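You operate a simulated robot arm through the tools that you are given. There is no shell and no other tool. Be economical: measure what you need, move in short steps, check, and stop when the job is done.

Carry out the task below with a simulated two-armed robot. There is one attempt and no reset: what you move stays moved.

TASK
Hold the orange crate on the speckled bench steady with one hand, lift the short bottle out of it with the other and set it down on the speckled bench. Set down upright: short bottle.

Only the result counts: the job must be done as asked and must still hold three seconds after the hand-in. Knocking over, shifting, dropping, spilling or breaking anything else fails it.

THE ROBOT
Two 7-joint arms with two-finger parallel grippers on one trunk, on a base that drives. Base frame: it is fixed to the floor where the robot stands at the start and does not move with it; the origin is under the middle of the robot, x ahead of it, y to its left, z up; the surface under the hand at the start is at about z = 0.88. Lengths are in m, angles in rad, forces in N, time in s.
The left shoulder is at the start at [0.05, 0.177, 1.154], the right one opposite. With the tool pointing down near the work surface each hand reaches from about 0.22 to 0.7 m from the robot's upright axis, wherever it stands, measured 20 degrees to its own side. Places, roughly: speckled bench [0.5, 0, 0.9]. Payload 3.43 kg a hand.
The TCP of each hand is the grasp point between the finger pads, 0.034 m short of the fingertips. In the tool frame z runs along the fingers and y along their closing line. Largest opening 0.128 m; finger width 0.024, thickness 0.012; the body of the gripper, 0.048 by 0.13 m, starts 0.096 m behind the TCP.
Orientation is that of the tool frame in the base frame, as a unit quaternion [x, y, z, w]. With the fingers straight down and closing along the base's y, the tool's x points along the base's -x, its y along +y and its z along -z.

THE INTERFACE
- The arms move only by the tool servo_tool. It takes "left_series", "right_series" or both (then of equal length, played together; a hand with none holds still); each is one flat list of numbers, 7 for each row, row after row: the shift along the base's x, y, z in m, then the turn, a rotation vector about the base's x, y, z in rad, then the gripper command, from -1 (fully open) to 1 (shut), values between in proportion. In form: [dx, dy, dz, rx, ry, rz, hand, dx, dy, dz, rx, ry, rz, hand, ...]. A call has 1 to 10 rows; each row is the pose to reach, as a shift and turn from the pose commanded when the call began. A row lasts 0.2 s, in which the tool goes at most 0.05 m and 0.15 rad; a call with a longer step from one row to the next is refused whole, and so is a gripper value outside its range. Where a pose cannot be reached the arm comes as near as it can. A force on the tool above 40 N (or 10 N above the force at the start of the call, whichever is more), or a blocked arm, ends the call early, and 0.2 s more pass. Each finger travels about 0.108 m/s and halts on what it meets, pressing with about 42 N; the grip force reading is that of the motor and also rises with nothing between the fingers. The clock runs only during rows and for 0.2 s after the last one: add rows that repeat a pose to give the fingers time. The reply holds the time, the measured pose of the TCP, the force on the tool along the base axes, the opening and the grip force, in the units named above and with some noise, with the torque about the TCP (base axes, N m) and any sound that the robot's microphone picked up, and new pictures: "pictures" is both (left out), scene, wrist or none (wrist: the cameras of the hands that moved).
- Cameras (640 x 400 px; columns grow to the right, rows downward): "scene" is now at [0.1548, -0.0115, 1.3113]; the picture's right is [-0.12, -0.99, 0.00], its down [-0.60, 0.07, -0.80] and it looks along [0.79, -0.09, -0.61] (base axes); focal length 214 px, centre (320, 200). "left" rides on the left gripper at [0.076, 0.011, -0.16] in its tool frame; the picture's right is [-0.15, 0.99, 0.00], its down [-0.88, -0.13, -0.46] and it looks along [-0.45, -0.07, 0.89] (tool axes); focal length 234 px, centre (320, 200). "right" rides on the right gripper at [0.076, -0.011, -0.16] in its tool frame; the picture's right is [0.15, 0.99, 0.00], its down [-0.88, 0.13, -0.45] and it looks along [-0.45, 0.07, 0.89] (tool axes); focal length 234 px, centre (320, 200). There is no depth. A picture from a camera that has moved, and an enlarged one, comes with that camera's place and axes in the base frame and with its lens.
- slide_trunk(by): slides the trunk up (or, below 0, down) by that many m; the arms and the scene camera ride with it, the base frame stays. It gives what a move gives, with no picture.
- steer(legs): drives the robot by 1 to 6 legs, each [ahead, turn to the left] in m and rad, along the robot's own axes; the way and the turn of a leg run together, so that a leg with both is an arc; at most 1.5 m and 3.142 rad a leg. The arms and the cameras ride along, it lands a little off, and it stops where it bumps. It gives what a move gives, and a new picture of the scene camera.
- head_to(pan, tilt): turns the head with the scene camera to pan (to the left, within 1.396 rad either way) and tilt (down, from -0.506 to 1.204), counted from straight ahead of the robot. It gives what a move gives, and a new picture of the scene camera.
- inspect(camera, box): a new picture of the part [left, top, right, bottom] of that camera's present view, enlarged. No time passes.
- job_done(): hands the job in; it is judged then, once.

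Work in short steps. Places have to be worked out from the pictures, the camera data and where the tool is seen: move nearer, look again, correct. Check each grasp and each placing, and mend what went wrong. You have 120 turns and 260 pictures in all, those below and enlarged ones among them. Open the grippers and draw the arms clear of the work before you hand the job in, unless the task says otherwise; then end with one line.

The tools are called after ">>>" by a JSON object that holds its "method" and its "body". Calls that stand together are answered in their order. servo_tool: Moves the arms, as the interface text tells. Its arguments: {"type":"object","properties":{"left_series":{"type":"array"},"right_series":{"type":"array"},"pictures":{"type":"string","enum":["both","scene","wrist","none"]}},"required":[]} The other tools are called the same way: slide_trunk (by) slides the trunk up or down; steer (legs) drives the base; head_to (pan, tilt) turns the head that bears the scene camera; inspect (camera, box) takes an enlarged picture of a part of a camera's view; job_done () hands the job in.

At the start:

```text
clock: 0.0
left_position: [0.4254, 0.1113, 1.2111]
left_orientation: [0.0, 1.0, 0.0, 0.0]
left_force: [1.1, 0.1, 0.4]
left_wrist_torque: [-0.03, -0.01, 0.02]
left_opening: 0.1282
left_grasp_force: 0.0
right_position: [0.3105, -0.2056, 1.1452]
right_orientation: [0.001, 1.0, 0.001, 0.001]
right_force: [-0.2, -0.1, 0.3]
right_wrist_torque: [-0.06, 0.0, -0.01]
right_opening: 0.1279
right_grasp_force: 0.0
trunk travel left (down, up): [-0.325, 0.076]
robot x, y, heading: [0.0018, 0.0012, 0.002]
head pan, tilt: [-0.119, 0.651]
```

scene: 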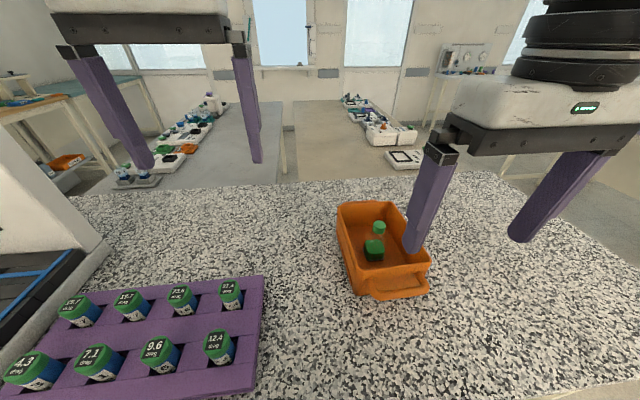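
right: 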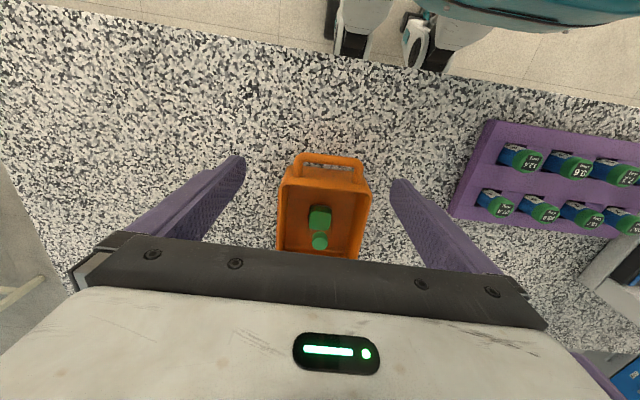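
left: 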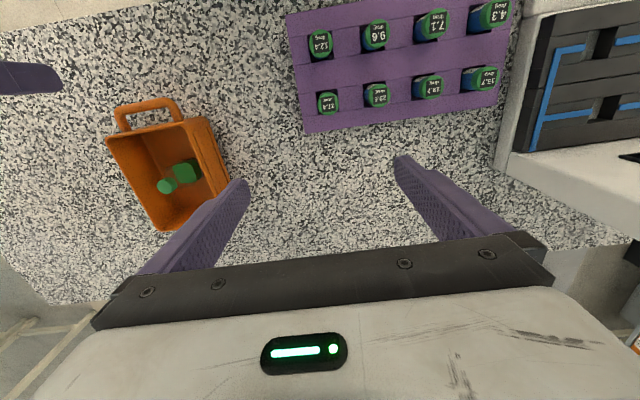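

The orange crate is ahead and slightly right, with two green-topped objects in it. I look closer in all three views.

>>> {"method": "inspect", "body": {"camera": "scene", "box": [320, 180, 448, 310]}}

>>> {"method": "inspect", "body": {"camera": "right", "box": [260, 140, 390, 270]}}

>>> {"method": "inspect", "body": {"camera": "left", "box": [95, 85, 245, 235]}}

```text
3.08 times, centred on (384, 245) of scene
camera zoom: at [0.1548, -0.0115, 1.3113], right [-0.12, -0.99, 0.0], down [-0.6, 0.07, -0.8], along [0.79, -0.09, -0.61], focal length 660 px, centre (123, 62)
```

zoom: 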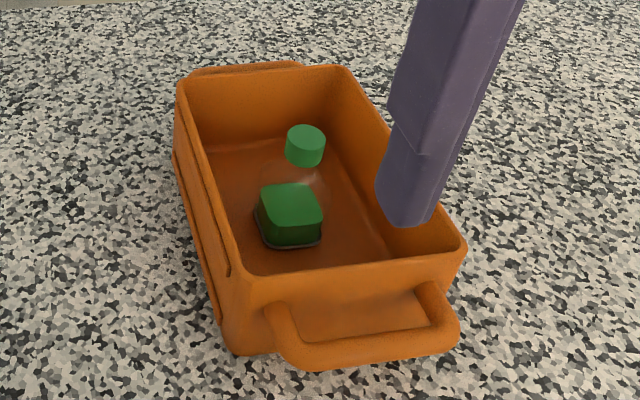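

```text
3.08 times, centred on (325, 205) of right
camera zoom: at [0.2361, -0.2156, 1.3043], right [-0.15, 0.99, 0.0], down [0.88, 0.13, 0.46], along [0.45, 0.07, -0.89], focal length 720 px, centre (305, 185)
```

zoom: 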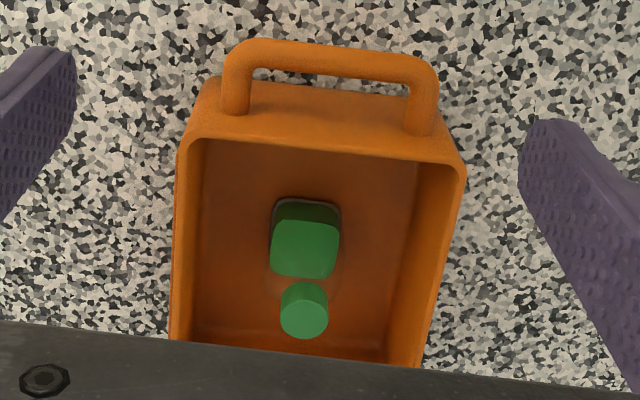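

```text
2.67 times, centred on (170, 160) of left
camera zoom: at [0.349, 0.1206, 1.3716], right [0.15, 0.99, 0.0], down [0.88, -0.13, 0.46], along [0.45, -0.07, -0.89], focal length 624 px, centre (720, 307)
```

zoom: 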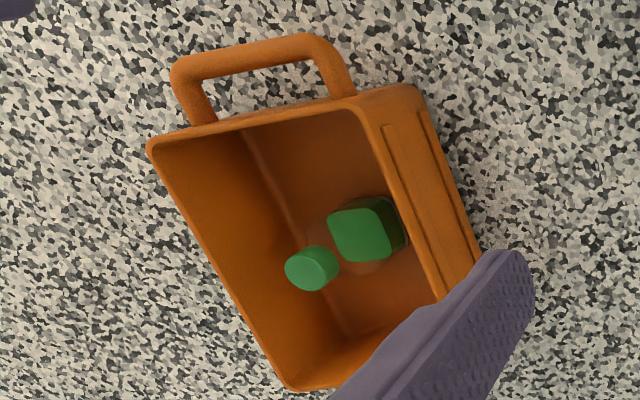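

The two green parts triangulate to a single clear bottle with green liquid in it. Its cap is at about [0.478, -0.179, 0.98], and the crate spans x 0.38–0.567, y -0.25 to -0.105, with the rim at about 0.97. I'll move the right hand aside and bring the left, tilted a little, above the left wall near the front corner.

>>> {"method": "servo_tool", "body": {"left_series": [0, -0.035, -0.02, -0.05, 0, 0, 0.22, -0.002, -0.07, -0.04, -0.1, 0, 0, 0.22, -0.004, -0.105, -0.06, -0.15, 0, 0, 0.22, -0.006, -0.14, -0.08, -0.2, 0, 0, 0.22, -0.008, -0.175, -0.1, -0.25, 0, 0, 0.22, -0.01, -0.216, -0.115, -0.3, 0, 0, 0.22, -0.01, -0.216, -0.115, -0.3, 0, 0, 0.22], "right_series": [0.0, -0.04, 0, 0, 0, 0, -0.2, 0.02, -0.08, 0, 0, 0, 0, -0.2, 0.04, -0.12, 0, 0, 0, 0, -0.2, 0.06, -0.15, 0, 0, 0, 0, -0.2, 0.09, -0.15, 0, 0, 0, 0, -0.2, 0.12, -0.15, 0, 0, 0, 0, -0.2, 0.12, -0.15, 0, 0, 0, 0, -0.2]}}

```text
clock: 1.6
left_position: [0.4174, -0.1062, 1.0989]
left_orientation: [0.0, 0.989, -0.151, 0.0]
left_force: [-0.1, 0.0, -0.2]
left_wrist_torque: [0.02, -0.01, -0.01]
left_opening: 0.0497
left_grasp_force: 0.1
right_position: [0.4304, -0.3551, 1.1454]
right_orientation: [0.0, 1.0, 0.001, 0.001]
right_force: [-0.4, 0.2, -1.1]
right_wrist_torque: [-0.02, 0.0, 0.06]
right_opening: 0.077
right_grasp_force: 0.1
trunk travel left (down, up): [-0.325, 0.076]
robot x, y, heading: [0.0017, 0.0043, 0.005]
head pan, tilt: [-0.119, 0.651]
camera scene: at [0.1545, -0.0111, 1.3113], right [-0.12, -0.99, 0.0], down [-0.6, 0.07, -0.8], along [0.79, -0.09, -0.61], focal length 214 px, centre (320, 200)
camera right: at [0.3551, -0.3654, 1.3037], right [-0.15, 0.99, 0.0], down [0.88, 0.13, 0.46], along [0.45, 0.07, -0.89], focal length 234 px, centre (320, 200)
camera left: at [0.3403, -0.0486, 1.2472], right [0.15, 0.94, -0.29], down [0.88, 0.01, 0.47], along [0.45, -0.33, -0.83], focal length 234 px, centre (320, 200)
```

scene: 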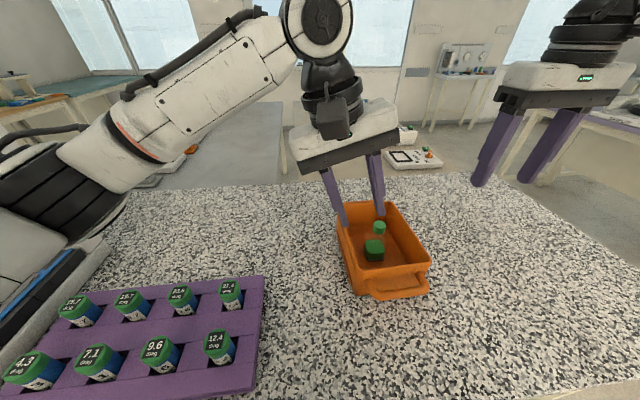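
right: 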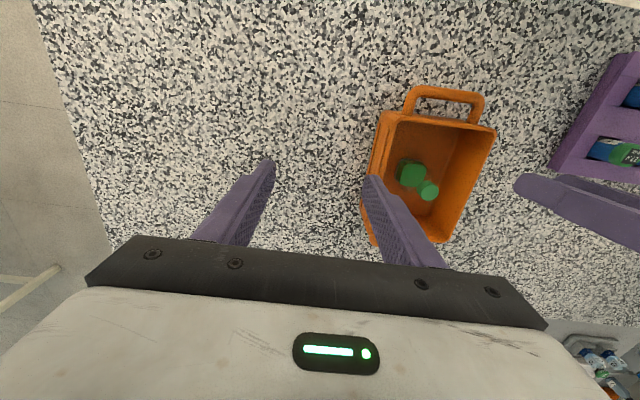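
left: 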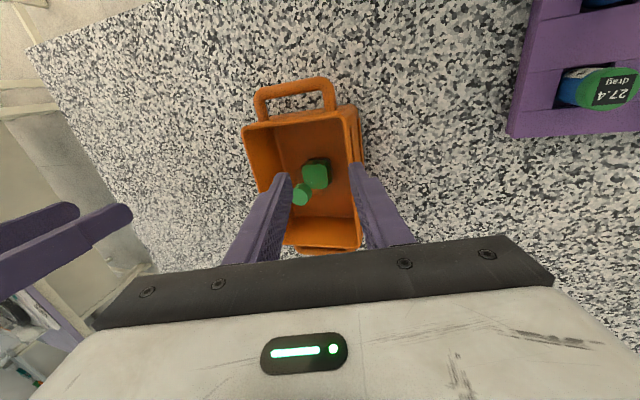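

Clear layout. I'll zoom into the wrist views to refine the left rim position and the bottle outline.

>>> {"method": "inspect", "body": {"camera": "left", "box": [230, 70, 390, 260]}}

>>> {"method": "inspect", "body": {"camera": "right", "box": [350, 80, 510, 250]}}

>>> {"method": "inspect", "body": {"camera": "scene", "box": [325, 190, 440, 305]}}

```text
2.11 times, centred on (310, 165) of left
camera zoom: at [0.3403, -0.0486, 1.2472], right [0.15, 0.94, -0.29], down [0.88, 0.01, 0.47], along [0.45, -0.33, -0.83], focal length 493 px, centre (341, 274)
```

zoom: 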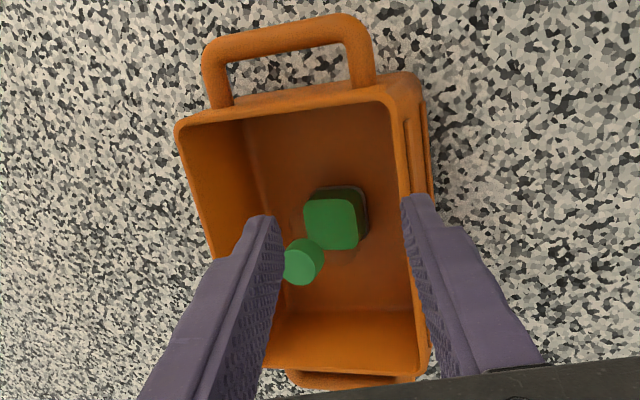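

```text
2.35 times, centred on (430, 165) of right
camera zoom: at [0.3551, -0.3654, 1.3037], right [-0.15, 0.99, 0.0], down [0.88, 0.13, 0.46], along [0.45, 0.07, -0.89], focal length 551 px, centre (61, 282)
```

zoom: 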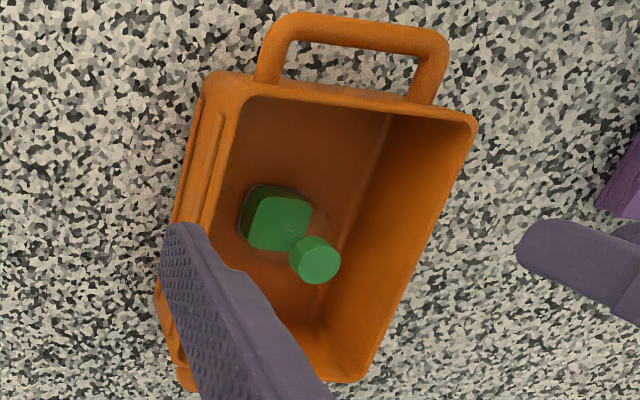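

```text
3.48 times, centred on (382, 248) of scene
camera zoom: at [0.1545, -0.0111, 1.3113], right [-0.12, -0.99, 0.0], down [-0.6, 0.07, -0.8], along [0.79, -0.09, -0.61], focal length 746 px, centre (103, 35)
```

zoom: 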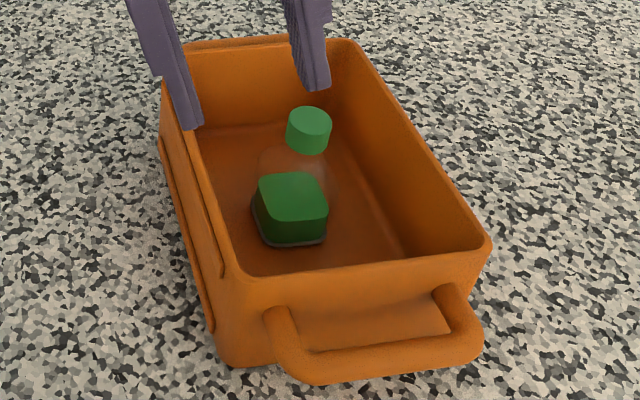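

The crate walls are near vertical, so the left hand should only lean about its closing axis. I'll undo the left tilt, and yaw the right hand by about 90° so it closes along x with its camera pointing away from the left hand.

>>> {"method": "servo_tool", "body": {"left_series": [0, 0, 0, 0.1, 0, 0, 0.06, 0, 0, 0, 0.2, 0, 0, 0.06, 0, 0, 0, 0.3, 0, 0, 0.06, 0, 0, 0, 0.3, 0, 0, 0.06, 0, 0, 0, 0.3, 0, 0, 0.06, 0, 0, 0, 0.3, 0, 0, 0.06, 0, 0, 0, 0.3, 0, 0, 0.06, 0, 0, 0, 0.3, 0, 0, 0.06, 0, 0, 0, 0.3, 0, 0, 0.06, 0, 0, 0, 0.3, 0, 0, 0.06], "right_series": [0, 0, 0, 0, 0, 0.15, -0.2, 0, 0, 0, 0, 0, 0.3, -0.2, 0, 0, 0, 0, 0, 0.45, -0.2, 0, 0, 0, 0, 0, 0.6, -0.2, 0, 0, 0, 0, 0, 0.75, -0.2, 0, 0, 0, 0, 0, 0.9, -0.2, 0, 0, 0, 0, 0, 1.05, -0.2, 0, 0, 0, 0, 0, 1.2, -0.2, 0, 0, 0, 0, 0, 1.35, -0.2, 0, 0, 0, 0, 0, 1.5, -0.2], "pictures": "none"}}

```text
clock: 3.8
left_position: [0.4169, -0.104, 1.097]
left_orientation: [0.0, 1.0, 0.0, 0.0]
left_force: [0.7, -0.2, -0.2]
left_wrist_torque: [-0.01, -0.01, -0.05]
left_opening: 0.0601
left_grasp_force: 0.0
right_position: [0.2833, -0.1773, 1.0924]
right_orientation: [-0.68, 0.733, 0.0, -0.001]
right_force: [0.8, 0.1, -0.5]
right_wrist_torque: [-0.02, -0.01, -0.04]
right_opening: 0.077
right_grasp_force: 0.1
right hand out of reach, approached as far as the arm can: row 4, 5, 6, 7, 8, 9, 10
trunk travel left (down, up): [-0.325, 0.076]
robot x, y, heading: [-0.0015, 0.0004, 0.0]
head pan, tilt: [-0.119, 0.651]
```

At that yaw the right hand was pulled toward the robot, so it's out of reach. I'll undo the yaw and use the original closing along y.

>>> {"method": "servo_tool", "body": {"right_series": [0, 0, 0, 0, 0, -0.15, -0.2, 0, 0, 0, 0, 0, -0.3, -0.2, 0, 0, 0, 0, 0, -0.45, -0.2, 0, 0, 0, 0, 0, -0.6, -0.2, 0, 0, 0, 0, 0, -0.75, -0.2, 0, 0, 0, 0, 0, -0.9, -0.2, 0, 0, 0, 0, 0, -1.05, -0.2, 0, 0, 0, 0, 0, -1.2, -0.2, 0, 0, 0, 0, 0, -1.35, -0.2, 0, 0, 0, 0, 0, -1.5, -0.2], "pictures": "scene"}}

```text
clock: 6.0
left_position: [0.4167, -0.1053, 1.0966]
left_orientation: [0.0, 1.0, 0.0, 0.0]
left_force: [-0.4, -0.2, 0.5]
left_wrist_torque: [-0.01, 0.02, 0.04]
left_opening: 0.0603
left_grasp_force: 0.1
right_position: [0.2796, -0.1745, 1.1014]
right_orientation: [0.001, 1.0, 0.001, 0.0]
right_force: [0.8, -1.0, -0.4]
right_wrist_torque: [-0.02, -0.03, -0.02]
right_opening: 0.0767
right_grasp_force: 0.0
trunk travel left (down, up): [-0.325, 0.076]
robot x, y, heading: [-0.0021, 0.0002, 0.004]
head pan, tilt: [-0.119, 0.651]
camera scene: at [0.1548, -0.0115, 1.3113], right [-0.12, -0.99, 0.0], down [-0.6, 0.07, -0.8], along [0.79, -0.09, -0.61], focal length 214 px, centre (320, 200)
```

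scene: 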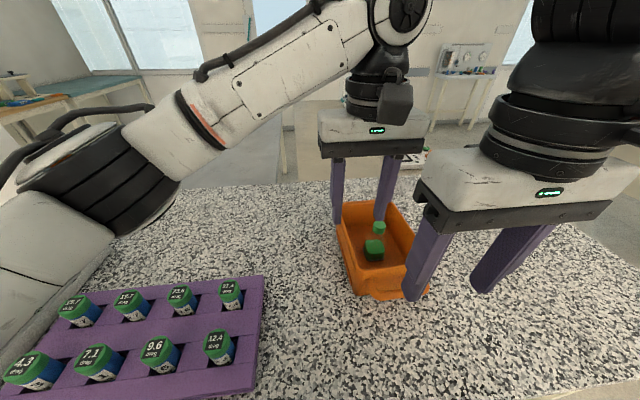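

Undone. I'll move the right hand out to the side, then lean the left one back toward the robot by 0.5 rad about y.

>>> {"method": "servo_tool", "body": {"right_series": [0, -0.045, 0.01, 0, 0, 0, -0.2, 0, -0.09, 0.02, 0, 0, 0, -0.2, 0.0, -0.135, 0.03, 0, 0, 0, -0.2, 0.03, -0.165, 0.04, 0, 0.05, 0, -0.2, 0.07, -0.18, 0.04, 0, 0.1, 0, -0.2, 0.11, -0.18, 0.04, 0, 0.15, 0, -0.2, 0.15, -0.18, 0.04, 0, 0.2, 0, -0.2, 0.19, -0.18, 0.04, 0, 0.2, 0, -0.2], "left_series": [0, 0, 0, 0, 0, 0, 0.06, 0, 0, 0, 0, 0, 0, 0.06, 0, 0, 0, 0, 0, 0, 0.06, 0, 0, 0, 0, -0.1, 0, 0.06, 0, 0, 0, 0, -0.2, 0, 0.06, -0.003, 0, 0, 0, -0.3, 0, 0.06, -0.006, -0.003, 0, 0, -0.4, 0, 0.06, -0.009, -0.006, 0, 0, -0.5, 0, 0.06]}}

```text
clock: 7.8
left_position: [0.4077, -0.1113, 1.0961]
left_orientation: [-0.001, 0.969, -0.001, 0.248]
left_force: [-0.2, 0.3, -0.8]
left_wrist_torque: [-0.01, 0.02, -0.02]
left_opening: 0.0602
left_grasp_force: 0.0
right_position: [0.4675, -0.3552, 1.1414]
right_orientation: [0.0, 0.995, 0.0, -0.1]
right_force: [0.0, 0.8, -0.3]
right_wrist_torque: [0.0, -0.01, 0.02]
right_opening: 0.0769
right_grasp_force: 0.0
trunk travel left (down, up): [-0.325, 0.076]
robot x, y, heading: [0.0002, 0.0, 0.003]
head pan, tilt: [-0.119, 0.651]
camera scene: at [0.1552, -0.0112, 1.3112], right [-0.12, -0.99, 0.0], down [-0.6, 0.07, -0.8], along [0.79, -0.09, -0.61], focal length 214 px, centre (320, 200)
camera right: at [0.4264, -0.3648, 1.3124], right [-0.14, 0.99, 0.03], down [0.95, 0.13, 0.27], along [0.27, 0.07, -0.96], focal length 234 px, centre (320, 200)
camera left: at [0.2633, -0.1011, 1.2002], right [0.13, 0.99, 0.07], down [0.55, -0.13, 0.82], along [0.82, -0.07, -0.56], focal length 234 px, centre (320, 200)
```

scene: 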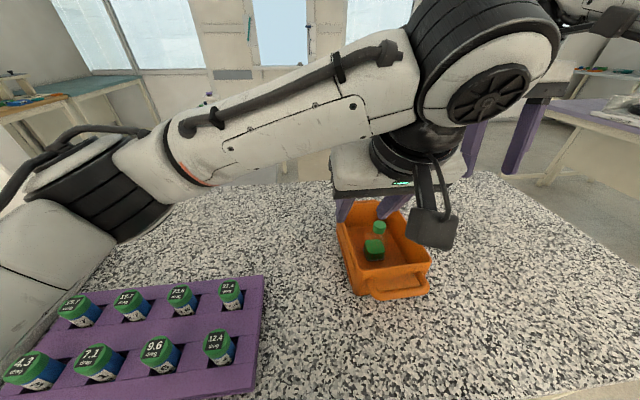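
right: 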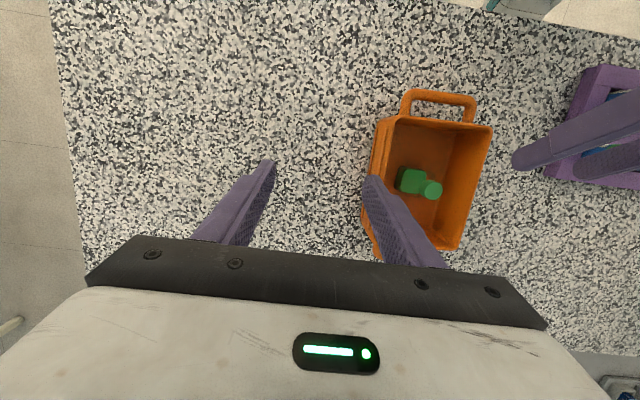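
left: 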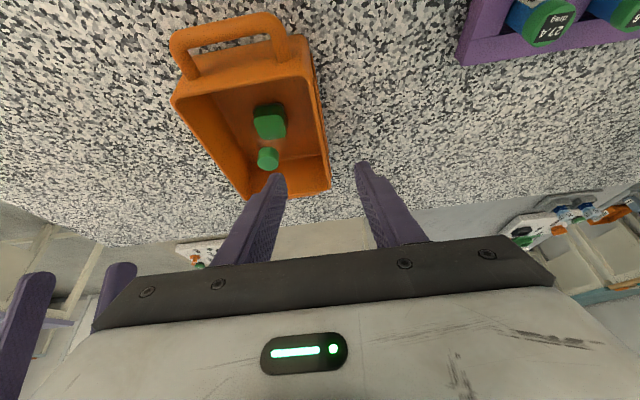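

Lowering the left hand until its fingertips are just at rim height, to check that they straddle the wall.

>>> {"method": "servo_tool", "body": {"left_series": [0, 0, -0.03, 0, 0, 0, 0.06, 0, 0, -0.06, 0, 0, 0, 0.06, 0, 0, -0.085, 0, 0, 0, 0.06, 0, 0, -0.085, 0, 0, 0, 0.06]}}

>>> {"method": "inspect", "body": {"camera": "left", "box": [150, 60, 450, 260]}}

>>> {"method": "inspect", "body": {"camera": "right", "box": [360, 80, 560, 260]}}

```text
clock: 8.8
left_position: [0.4064, -0.1104, 1.0116]
left_orientation: [0.0, 0.969, 0.0, 0.249]
left_force: [-0.9, 0.0, 0.2]
left_wrist_torque: [0.0, -0.02, -0.01]
left_opening: 0.06
left_grasp_force: 0.1
right_position: [0.4667, -0.3548, 1.142]
right_orientation: [0.001, 0.995, 0.001, -0.099]
right_force: [0.7, -1.0, -0.2]
right_wrist_torque: [0.0, -0.02, -0.01]
right_opening: 0.0765
right_grasp_force: 0.0
trunk travel left (down, up): [-0.325, 0.076]
robot x, y, heading: [-0.0015, 0.0031, -0.004]
head pan, tilt: [-0.119, 0.651]
camera scene: at [0.1547, -0.0115, 1.3113], right [-0.12, -0.99, 0.0], down [-0.6, 0.07, -0.8], along [0.79, -0.09, -0.61], focal length 214 px, centre (320, 200)
camera left: at [0.2614, -0.1024, 1.1154], right [0.13, 0.99, 0.07], down [0.55, -0.13, 0.82], along [0.82, -0.07, -0.56], focal length 234 px, centre (320, 200)
```

scene: 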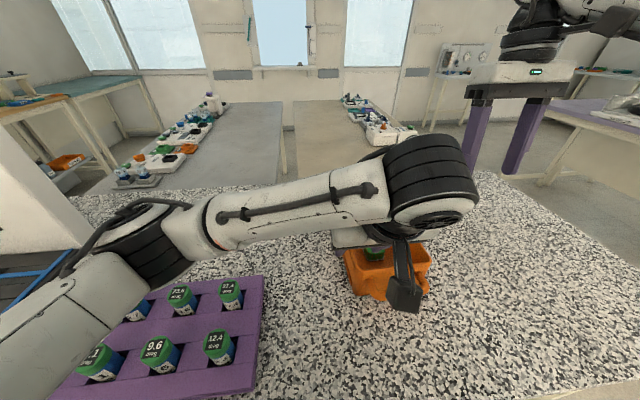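
left: 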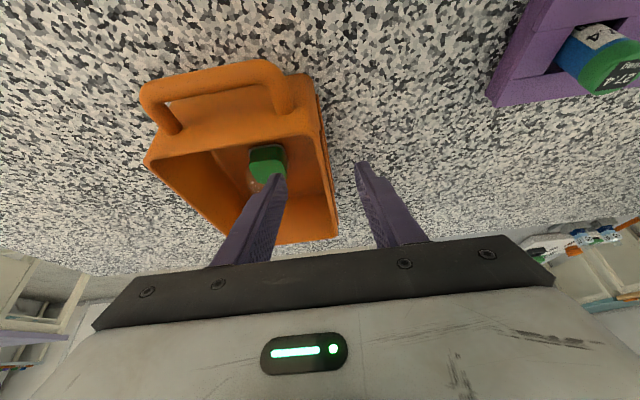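

```text
2.00 times, centred on (300, 160) of left
camera zoom: at [0.2614, -0.1024, 1.1154], right [0.13, 0.99, 0.07], down [0.55, -0.13, 0.82], along [0.82, -0.07, -0.56], focal length 468 px, centre (360, 280)
```

zoom: 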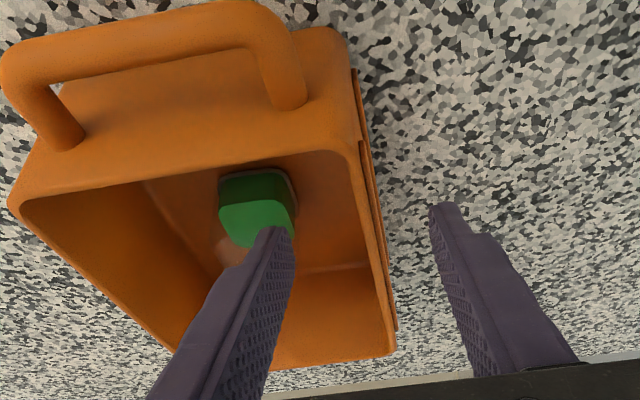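

```text
2.22 times, centred on (460, 170) of right
camera zoom: at [0.4254, -0.3651, 1.3127], right [-0.14, 0.99, 0.03], down [0.95, 0.13, 0.27], along [0.27, 0.07, -0.96], focal length 520 px, centre (9, 267)
```

zoom: 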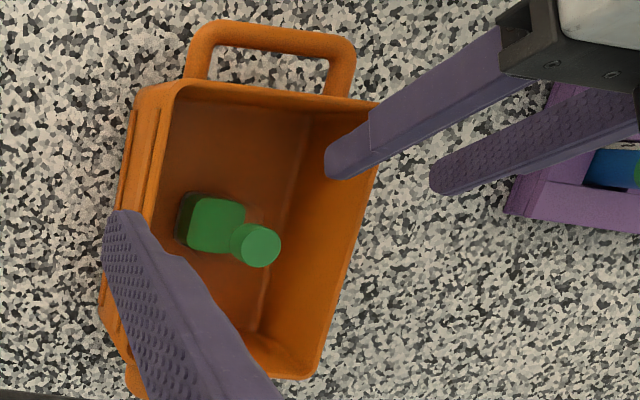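

The fingers straddle the wall well centred. I'll lower to the gripping height, narrow the gap and check.

>>> {"method": "servo_tool", "body": {"left_series": [0, 0, -0.03, 0, 0, 0, 0.06, 0, 0, -0.058, 0, 0, 0, 0.06, 0, 0, -0.058, 0, 0, 0, 0.3, 0, 0, -0.058, 0, 0, 0, 0.53, 0, 0, -0.058, 0, 0, 0, 0.53], "pictures": "none"}}

>>> {"method": "inspect", "body": {"camera": "left", "box": [150, 60, 450, 260]}}

>>> {"method": "inspect", "body": {"camera": "right", "box": [360, 80, 560, 260]}}

```text
clock: 10.0
left_position: [0.4063, -0.1105, 0.954]
left_orientation: [0.0, 0.969, 0.0, 0.248]
left_force: [0.7, -0.3, -0.8]
left_wrist_torque: [0.01, 0.02, 0.02]
left_opening: 0.0299
left_grasp_force: 0.1
right_position: [0.4665, -0.3539, 1.1417]
right_orientation: [0.001, 0.995, 0.001, -0.1]
right_force: [-0.4, 0.2, 0.6]
right_wrist_torque: [0.02, -0.01, -0.01]
right_opening: 0.0768
right_grasp_force: 0.0
trunk travel left (down, up): [-0.325, 0.076]
robot x, y, heading: [0.0001, -0.0019, -0.002]
head pan, tilt: [-0.119, 0.651]
```

```text
2.00 times, centred on (300, 160) of left
camera zoom: at [0.2623, -0.1019, 1.0582], right [0.13, 0.99, 0.07], down [0.55, -0.13, 0.82], along [0.82, -0.07, -0.57], focal length 468 px, centre (360, 280)
```

zoom: 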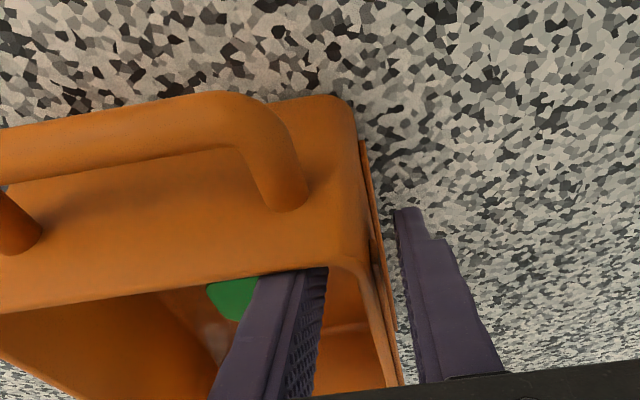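

```text
2.22 times, centred on (460, 170) of right
camera zoom: at [0.4255, -0.3651, 1.3126], right [-0.14, 0.99, 0.03], down [0.95, 0.13, 0.27], along [0.27, 0.07, -0.96], focal length 520 px, centre (9, 267)
```

zoom: 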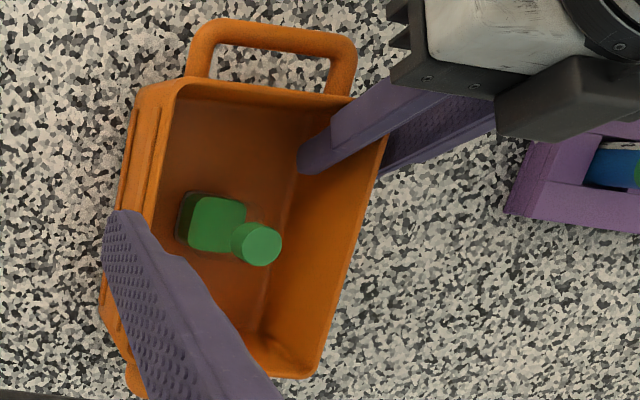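

The inner gap is larger than the outer one, so I shift +y by 5 mm and then close gradually.

>>> {"method": "servo_tool", "body": {"left_series": [0, 0.005, 0, 0, 0, 0, 0.53, 0, 0.005, 0, 0, 0, 0, 0.65, 0, 0.005, 0, 0, 0, 0, 0.72, 0, 0.005, 0, 0, 0, 0, 0.78], "pictures": "none"}}

>>> {"method": "inspect", "body": {"camera": "left", "box": [150, 60, 450, 260]}}

```text
clock: 11.0
left_position: [0.4071, -0.1069, 0.953]
left_orientation: [0.0, 0.969, 0.0, 0.247]
left_force: [0.5, -0.5, -0.1]
left_wrist_torque: [0.03, 0.01, 0.0]
left_opening: 0.0143
left_grasp_force: 0.0
right_position: [0.468, -0.3534, 1.1412]
right_orientation: [0.001, 0.995, 0.001, -0.1]
right_force: [-0.7, -0.2, 0.2]
right_wrist_torque: [-0.04, -0.01, 0.01]
right_opening: 0.0769
right_grasp_force: 0.1
trunk travel left (down, up): [-0.325, 0.076]
robot x, y, heading: [-0.0007, -0.0011, 0.0]
head pan, tilt: [-0.119, 0.651]
```

```text
2.00 times, centred on (300, 160) of left
camera zoom: at [0.2624, -0.0969, 1.0578], right [0.13, 0.99, 0.07], down [0.55, -0.13, 0.82], along [0.82, -0.07, -0.56], focal length 468 px, centre (360, 280)
```

zoom: 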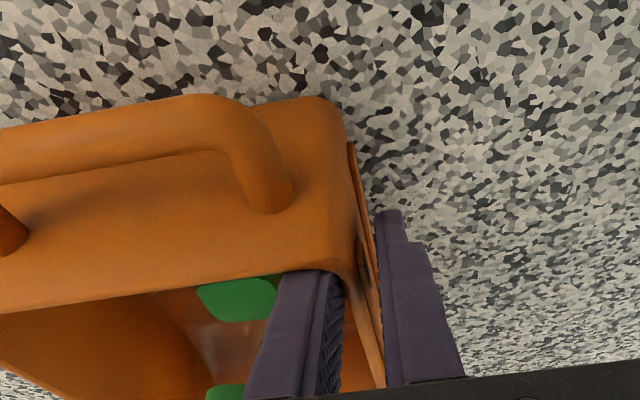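

Nearly touching and balanced. Closing fully now.

>>> {"method": "servo_tool", "body": {"left_series": [0, 0.005, 0, 0, 0, 0, 0.85, 0, 0.005, 0, 0, 0, 0, 0.92, 0, 0.005, 0, 0, 0, 0, 1, 0, 0.005, 0, 0, 0, 0, 1], "pictures": "none"}}

>>> {"method": "inspect", "body": {"camera": "right", "box": [360, 80, 560, 260]}}

```text
clock: 12.0
left_position: [0.4064, -0.1024, 0.9542]
left_orientation: [0.0, 0.969, 0.0, 0.248]
left_force: [-1.3, -1.7, 0.8]
left_wrist_torque: [0.07, 0.05, -0.05]
left_opening: 0.0048
left_grasp_force: 39.3
right_position: [0.4663, -0.3541, 1.1418]
right_orientation: [0.0, 0.995, 0.002, -0.1]
right_force: [0.1, -0.1, -0.1]
right_wrist_torque: [0.02, -0.01, -0.01]
right_opening: 0.0769
right_grasp_force: 0.1
trunk travel left (down, up): [-0.325, 0.076]
robot x, y, heading: [0.0005, 0.0009, -0.002]
head pan, tilt: [-0.119, 0.651]
```

```text
2.22 times, centred on (460, 170) of right
camera zoom: at [0.4253, -0.3652, 1.3127], right [-0.14, 0.99, 0.03], down [0.95, 0.13, 0.27], along [0.27, 0.07, -0.96], focal length 520 px, centre (9, 267)
```

zoom: 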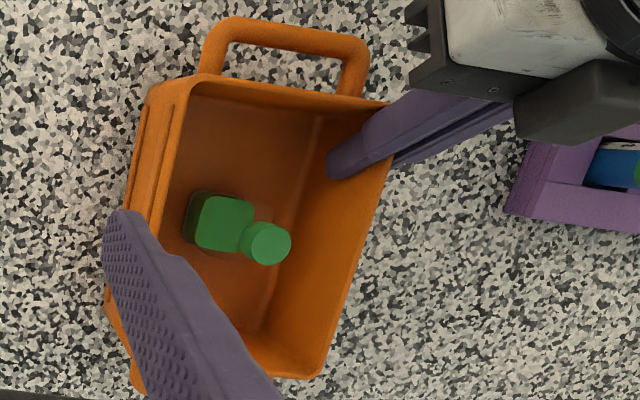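

My offset was applied a second time, which dragged the held crate about 5–6 mm in +y. I'll slide it gently back while holding it.

>>> {"method": "servo_tool", "body": {"left_series": [0, -0.003, 0, 0, 0, 0, 1, 0, -0.006, 0, 0, 0, 0, 1, 0, -0.006, 0, 0, 0, 0, 1], "pictures": "none"}}

>>> {"method": "inspect", "body": {"camera": "right", "box": [360, 80, 560, 260]}}

```text
clock: 12.8
left_position: [0.4087, -0.1064, 0.9542]
left_orientation: [0.0, 0.969, 0.0, 0.247]
left_force: [-0.6, 1.2, -0.8]
left_wrist_torque: [0.08, -0.27, 0.21]
left_opening: 0.005
left_grasp_force: 39.2
right_position: [0.4666, -0.3546, 1.1408]
right_orientation: [0.001, 0.995, 0.001, -0.099]
right_force: [-0.2, -0.3, 0.4]
right_wrist_torque: [-0.01, 0.0, -0.01]
right_opening: 0.0768
right_grasp_force: 0.0
trunk travel left (down, up): [-0.325, 0.076]
robot x, y, heading: [0.0037, -0.0031, 0.001]
head pan, tilt: [-0.119, 0.651]
```

```text
2.22 times, centred on (460, 170) of right
camera zoom: at [0.4255, -0.3649, 1.3127], right [-0.14, 0.99, 0.03], down [0.95, 0.13, 0.27], along [0.27, 0.07, -0.96], focal length 520 px, centre (9, 267)
```

zoom: 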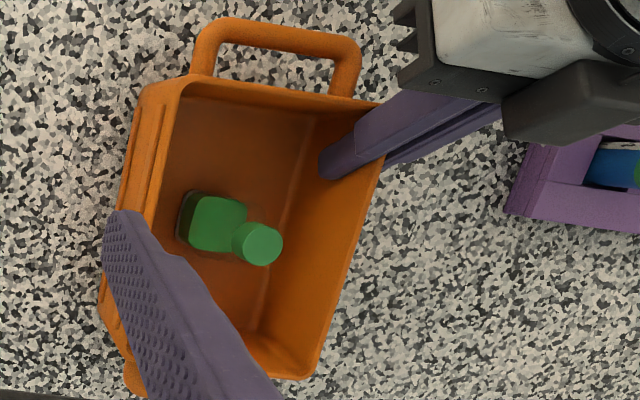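

The crate is back in its original place and held with 39 N. I'll lean the right hand further forward to 0.4 rad to clear the left wrist, then move it above the bottle at about (0.479, -0.180).

>>> {"method": "servo_tool", "body": {"right_series": [0.005, 0, 0, 0, 0.1, 0, -0.2, 0.012, 0, 0, 0, 0.2, 0, -0.2, 0.012, -0.0, 0, 0, 0.2, 0, -0.2, 0.012, 0.045, 0, 0, 0.2, 0, -0.2, 0.012, 0.09, 0, 0, 0.2, 0, -0.2, 0.012, 0.135, 0, 0, 0.2, 0, -0.2, 0.012, 0.174, 0, 0, 0.2, 0, -0.2, 0.012, 0.174, 0, 0, 0.2, 0, -0.2]}}

>>> {"method": "inspect", "body": {"camera": "right", "box": [210, 60, 430, 260]}}

```text
clock: 14.6
left_position: [0.4082, -0.1078, 0.9553]
left_orientation: [-0.001, 0.969, 0.001, 0.247]
left_force: [0.1, 1.0, -0.3]
left_wrist_torque: [0.02, 0.0, -0.08]
left_opening: 0.0049
left_grasp_force: 39.0
right_position: [0.4817, -0.1815, 1.1429]
right_orientation: [0.0, 0.98, 0.0, -0.198]
right_force: [-0.5, -0.1, -0.3]
right_wrist_torque: [-0.02, -0.01, 0.03]
right_opening: 0.077
right_grasp_force: 0.1
right hand out of reach, approached as far as the arm can: row 2, 3
trunk travel left (down, up): [-0.325, 0.076]
robot x, y, heading: [0.0019, 0.0008, 0.004]
head pan, tilt: [-0.119, 0.651]
camera scene: at [0.1548, -0.0116, 1.3112], right [-0.12, -0.99, 0.0], down [-0.6, 0.07, -0.8], along [0.79, -0.09, -0.61], focal length 214 px, centre (320, 200)
camera right: at [0.4756, -0.1917, 1.3191], right [-0.13, 0.99, 0.06], down [0.99, 0.13, 0.08], along [0.07, 0.07, -1.0], focal length 234 px, centre (320, 200)
```

scene: 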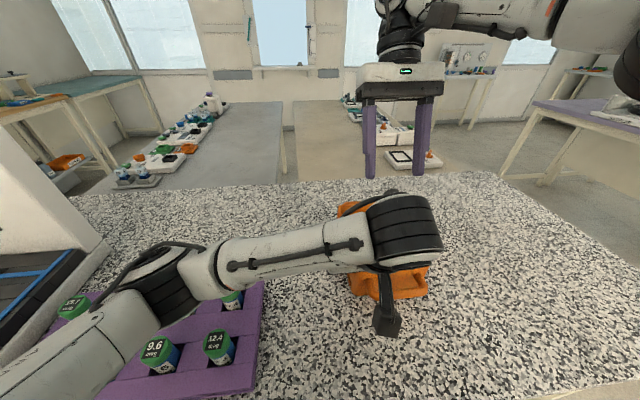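
right: 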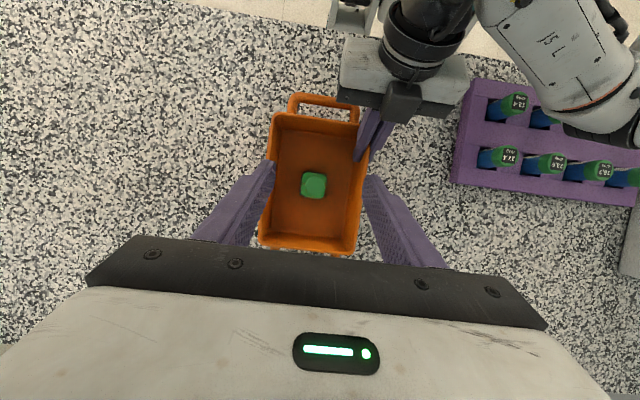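

```text
2.00 times, centred on (320, 160) of right
camera zoom: at [0.4756, -0.1917, 1.3191], right [-0.13, 0.99, 0.06], down [0.99, 0.13, 0.08], along [0.07, 0.07, -1.0], focal length 468 px, centre (320, 280)
```

zoom: 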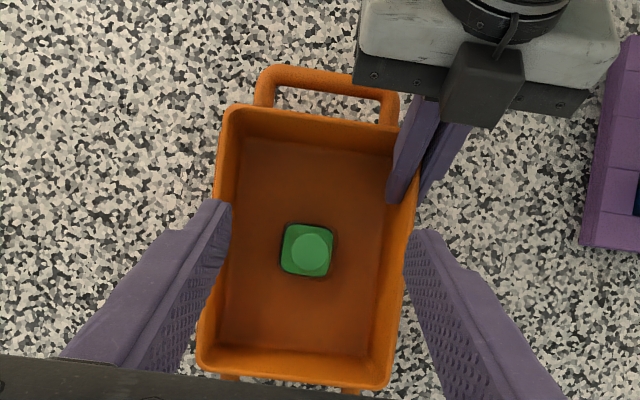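

The overhead view shows the bottle centred at about (0.480, -0.178), about 43 mm square and aligned with the crate. Descending in stages.

>>> {"method": "servo_tool", "body": {"right_series": [-0.001, 0.003, -0.04, 0, 0, 0, -0.2, -0.001, 0.003, -0.08, 0, 0, 0, -0.2, -0.001, 0.003, -0.12, 0, 0, 0, -0.2, -0.001, 0.003, -0.14, 0, 0, 0, -0.2, -0.001, 0.003, -0.14, 0, 0, 0, -0.2]}}

>>> {"method": "inspect", "body": {"camera": "right", "box": [210, 60, 430, 260]}}

```text
clock: 15.8
left_position: [0.4075, -0.1069, 0.9542]
left_orientation: [0.001, 0.969, -0.001, 0.247]
left_force: [1.1, 0.5, -0.8]
left_wrist_torque: [0.06, 0.05, 0.0]
left_opening: 0.005
left_grasp_force: 39.3
right_position: [0.4793, -0.1777, 1.0027]
right_orientation: [0.001, 0.98, 0.001, -0.197]
right_force: [-0.2, -0.4, 0.3]
right_wrist_torque: [0.01, 0.02, 0.0]
right_opening: 0.077
right_grasp_force: 0.0
trunk travel left (down, up): [-0.325, 0.076]
robot x, y, heading: [-0.0003, -0.0008, -0.004]
head pan, tilt: [-0.119, 0.651]
camera scene: at [0.155, -0.0116, 1.3112], right [-0.12, -0.99, 0.0], down [-0.6, 0.07, -0.8], along [0.79, -0.09, -0.61], focal length 214 px, centre (320, 200)
camera right: at [0.473, -0.1879, 1.1783], right [-0.13, 0.99, 0.06], down [0.99, 0.13, 0.08], along [0.07, 0.07, -1.0], focal length 234 px, centre (320, 200)
```

scene: 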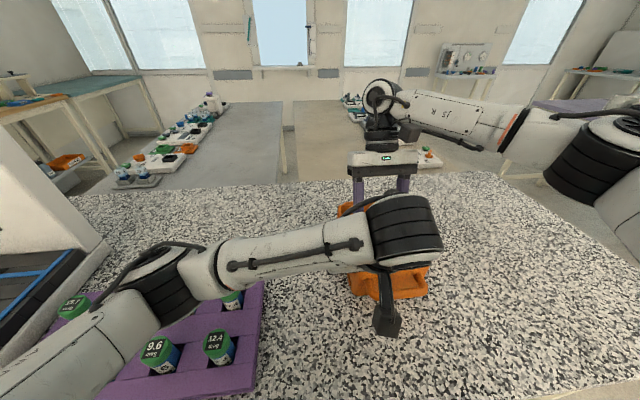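
right: 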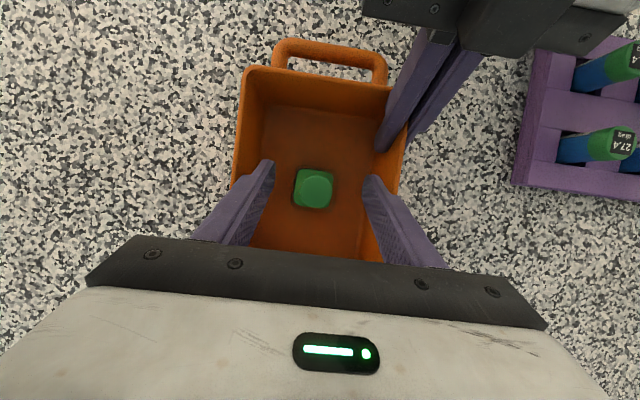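

```text
2.00 times, centred on (320, 160) of right
camera zoom: at [0.473, -0.1879, 1.1783], right [-0.13, 0.99, 0.06], down [0.99, 0.13, 0.08], along [0.07, 0.07, -1.0], focal length 468 px, centre (320, 280)
```

zoom: 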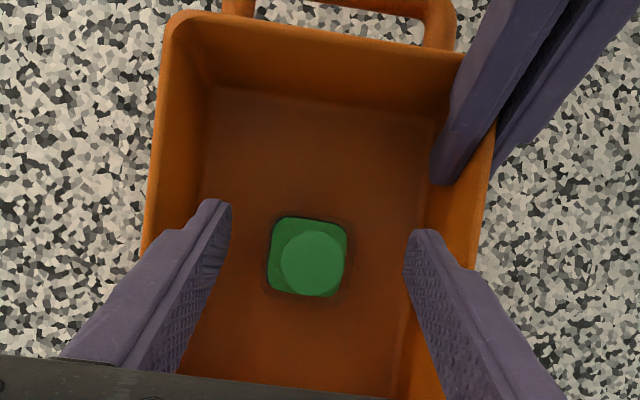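

Well centred. I descend to TCP z ≈ 0.938 and close on the body.

>>> {"method": "servo_tool", "body": {"right_series": [0, 0, -0.035, 0, 0, 0, -0.2, 0, 0, -0.065, 0, 0, 0, -0.2, 0, 0, -0.065, 0, 0, 0, 0.1, 0, 0, -0.065, 0, 0, 0, 0.25, 0, 0, -0.065, 0, 0, 0, 0.35, 0, 0, -0.065, 0, 0, 0, 0.5, 0, 0, -0.065, 0, 0, 0, 0.5], "pictures": "wrist"}}

>>> {"method": "inspect", "body": {"camera": "right", "box": [210, 60, 430, 260]}}

```text
clock: 17.4
left_position: [0.4067, -0.1072, 0.9544]
left_orientation: [-0.001, 0.969, 0.0, 0.248]
left_force: [-0.4, -0.7, -0.3]
left_wrist_torque: [0.02, 0.03, 0.0]
left_opening: 0.0048
left_grasp_force: 39.9
right_position: [0.4769, -0.1765, 0.936]
right_orientation: [0.001, 0.98, 0.001, -0.199]
right_force: [-0.6, -0.1, 0.6]
right_wrist_torque: [0.02, 0.01, -0.03]
right_opening: 0.0472
right_grasp_force: 41.8
trunk travel left (down, up): [-0.325, 0.076]
robot x, y, heading: [-0.0028, 0.0002, -0.003]
head pan, tilt: [-0.119, 0.651]
camera right: at [0.4715, -0.1882, 1.1113], right [-0.13, 0.99, 0.06], down [0.99, 0.13, 0.08], along [0.07, 0.07, -1.0], focal length 234 px, centre (320, 200)
```

right: 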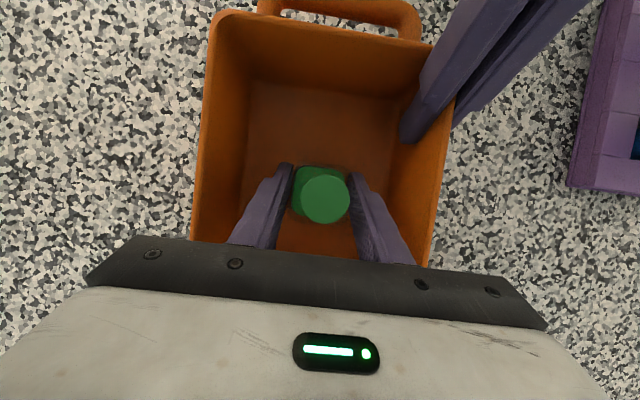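

```text
2.00 times, centred on (320, 160) of right
camera zoom: at [0.4715, -0.1882, 1.1113], right [-0.13, 0.99, 0.06], down [0.99, 0.13, 0.08], along [0.07, 0.07, -1.0], focal length 468 px, centre (320, 280)
```

zoom: 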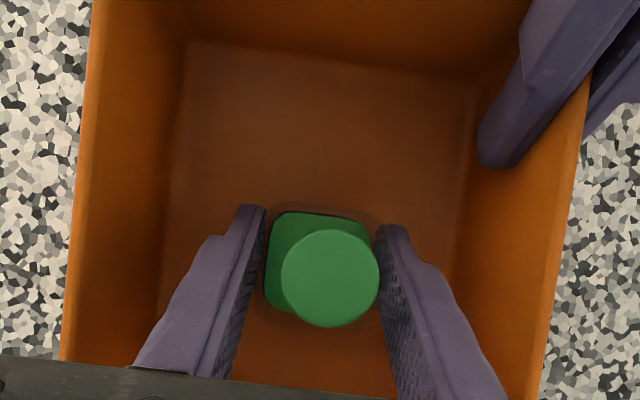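

The bottle is gripped on its body (47 mm, 42 N). Lifting straight up.

>>> {"method": "servo_tool", "body": {"right_series": [0, 0, 0, 0, 0, 0, 0.6, 0, 0, 0.02, 0, 0, 0, 0.6, 0, 0, 0.05, 0, 0, 0, 0.6, 0, 0, 0.08, 0, 0, 0, 0.6, 0, 0, 0.11, 0, 0, 0, 0.6, 0, 0, 0.14, 0, 0, 0, 0.6, 0, 0, 0.16, 0, 0, 0, 0.6, 0, 0, 0.16, 0, 0, 0, 0.6]}}

>>> {"method": "inspect", "body": {"camera": "right", "box": [210, 60, 430, 260]}}

```text
clock: 19.2
left_position: [0.4088, -0.1067, 0.9547]
left_orientation: [0.0, 0.969, 0.0, 0.248]
left_force: [-0.6, -0.6, -0.4]
left_wrist_torque: [0.06, 0.03, 0.02]
left_opening: 0.0048
left_grasp_force: 39.2
right_position: [0.4818, -0.1772, 1.0993]
right_orientation: [0.001, 0.98, 0.001, -0.198]
right_force: [0.4, 0.7, -1.1]
right_wrist_torque: [-0.02, 0.01, -0.02]
right_opening: 0.0471
right_grasp_force: 41.8
trunk travel left (down, up): [-0.325, 0.076]
robot x, y, heading: [-0.0024, -0.0033, 0.0]
head pan, tilt: [-0.119, 0.651]
camera scene: at [0.155, -0.0116, 1.3112], right [-0.12, -0.99, 0.0], down [-0.6, 0.07, -0.8], along [0.79, -0.09, -0.61], focal length 214 px, centre (320, 200)
camera right: at [0.4742, -0.1878, 1.2746], right [-0.13, 0.99, 0.06], down [0.99, 0.13, 0.08], along [0.07, 0.07, -1.0], focal length 234 px, centre (320, 200)
```

scene: 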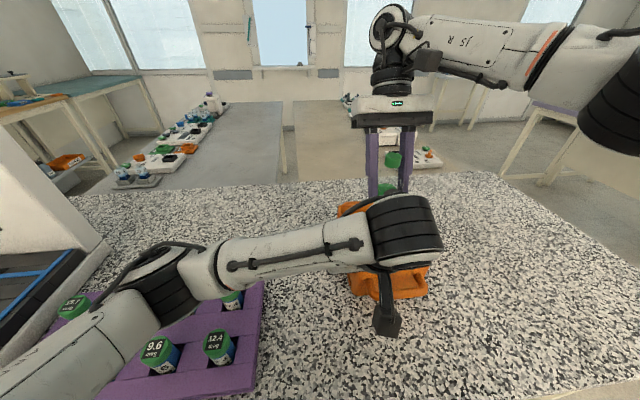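
right: 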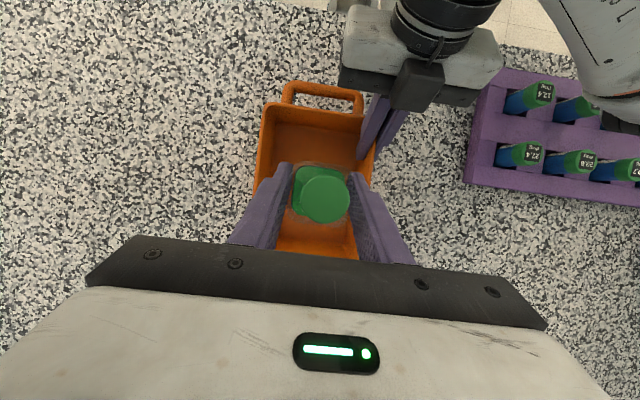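

```text
2.00 times, centred on (320, 160) of right
camera zoom: at [0.4742, -0.1878, 1.2746], right [-0.13, 0.99, 0.06], down [0.99, 0.13, 0.08], along [0.07, 0.07, -1.0], focal length 468 px, centre (320, 280)
```

zoom: 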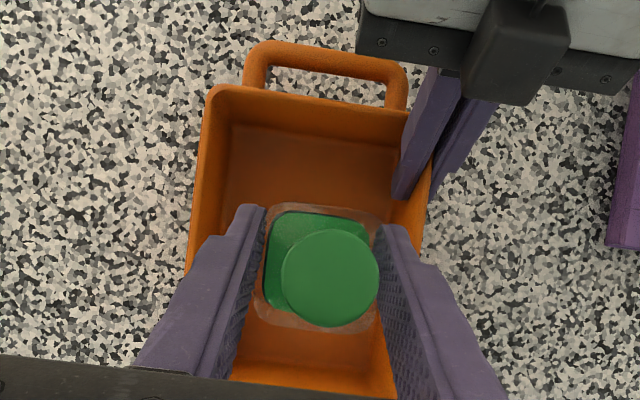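

Lifted cleanly and upright. Moving right and slightly nearer, to above a free spot at (0.43, -0.345).

>>> {"method": "servo_tool", "body": {"right_series": [0, -0.04, 0, 0, 0, 0, 0.6, 0, -0.08, 0, 0, 0, 0, 0.6, -0.015, -0.12, 0, 0, 0, 0, 0.6, -0.035, -0.15, 0, 0, 0, 0, 0.6, -0.05, -0.168, 0, 0, 0, 0, 0.6, -0.05, -0.168, -0.04, 0, 0, 0, 0.6, -0.05, -0.168, -0.08, 0, 0, 0, 0.6, -0.05, -0.168, -0.08, 0, 0, 0, 0.6]}}

```text
clock: 21.0
left_position: [0.4073, -0.1069, 0.9544]
left_orientation: [-0.001, 0.969, 0.001, 0.248]
left_force: [0.1, 0.9, -0.4]
left_wrist_torque: [0.05, -0.01, 0.04]
left_opening: 0.0049
left_grasp_force: 38.9
right_position: [0.4281, -0.3436, 1.0159]
right_orientation: [0.001, 0.98, 0.0, -0.199]
right_force: [-0.1, 0.5, 0.1]
right_wrist_torque: [0.01, 0.0, 0.0]
right_opening: 0.0473
right_grasp_force: 42.1
trunk travel left (down, up): [-0.325, 0.076]
robot x, y, heading: [-0.0004, 0.0002, -0.007]
head pan, tilt: [-0.119, 0.651]
camera scene: at [0.1549, -0.0115, 1.3113], right [-0.12, -0.99, 0.0], down [-0.6, 0.07, -0.8], along [0.79, -0.09, -0.61], focal length 214 px, centre (320, 200)
camera right: at [0.4216, -0.3539, 1.1923], right [-0.13, 0.99, 0.06], down [0.99, 0.13, 0.08], along [0.07, 0.07, -1.0], focal length 234 px, centre (320, 200)
```

scene: 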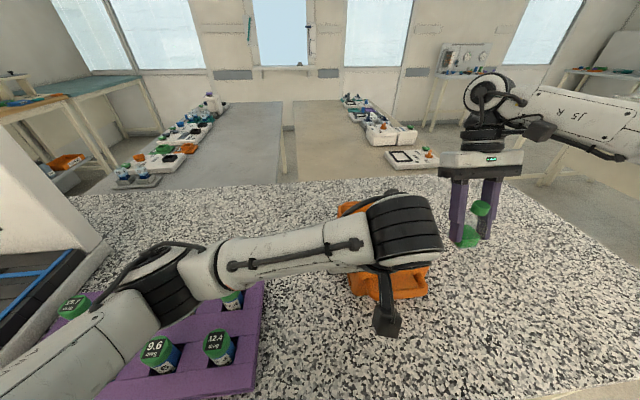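
right: 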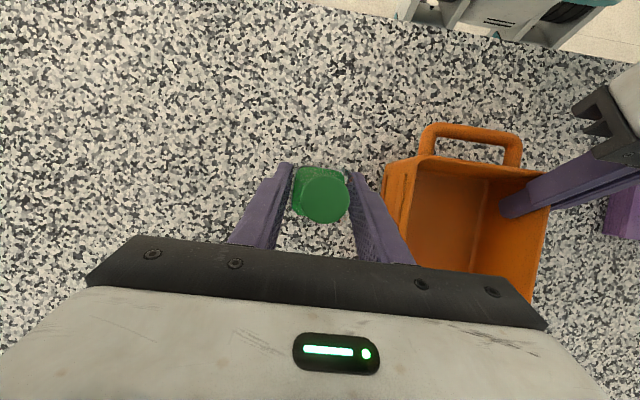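

The spot is clear. Lowering to just above bench height, then in small steps until contact.

>>> {"method": "servo_tool", "body": {"right_series": [0, 0, -0.04, 0, 0, 0, 0.6, 0, 0, -0.07, 0, 0, 0, 0.6, 0, 0, -0.078, 0, 0, 0, 0.6, 0, 0, -0.078, 0, 0, 0, 0.6], "pictures": "none"}}

>>> {"method": "servo_tool", "body": {"right_series": [0, 0, -0.002, 0, 0, 0, 0.6, 0, 0, -0.003, 0, 0, 0, 0.6], "pictures": "none"}}

>>> {"method": "inspect", "body": {"camera": "scene", "box": [420, 140, 540, 260]}}

```text
clock: 22.0
left_position: [0.407, -0.107, 0.9533]
left_orientation: [0.0, 0.969, -0.001, 0.246]
left_force: [1.4, -0.7, 0.2]
left_wrist_torque: [0.0, -0.04, 0.02]
left_opening: 0.0051
left_grasp_force: 38.7
right_position: [0.4273, -0.346, 0.9372]
right_orientation: [0.001, 0.98, 0.001, -0.198]
right_force: [0.3, -1.5, -2.1]
right_wrist_torque: [0.03, -0.01, -0.02]
right_opening: 0.0472
right_grasp_force: 42.8
trunk travel left (down, up): [-0.325, 0.076]
robot x, y, heading: [0.0034, -0.0054, 0.002]
head pan, tilt: [-0.119, 0.651]
```

```text
clock: 22.6
left_position: [0.4067, -0.1081, 0.9538]
left_orientation: [0.001, 0.969, 0.0, 0.247]
left_force: [0.1, -0.6, -0.3]
left_wrist_torque: [0.01, -0.03, -0.04]
left_opening: 0.0047
left_grasp_force: 39.3
right_position: [0.4274, -0.3449, 0.9364]
right_orientation: [0.001, 0.98, 0.0, -0.199]
right_force: [-0.3, 0.0, -0.1]
right_wrist_torque: [-0.02, -0.05, 0.05]
right_opening: 0.0474
right_grasp_force: 41.7
trunk travel left (down, up): [-0.325, 0.076]
robot x, y, heading: [0.001, -0.0017, -0.001]
head pan, tilt: [-0.119, 0.651]
```

```text
3.33 times, centred on (480, 200) of scene
camera zoom: at [0.155, -0.0116, 1.3112], right [-0.12, -0.99, 0.0], down [-0.6, 0.07, -0.8], along [0.79, -0.09, -0.61], focal length 715 px, centre (-213, 200)
```

zoom: 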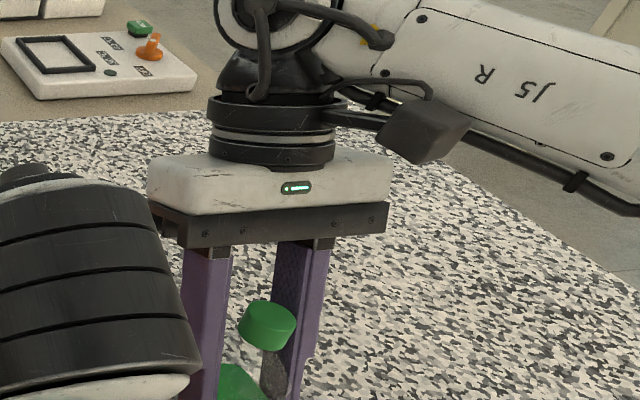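

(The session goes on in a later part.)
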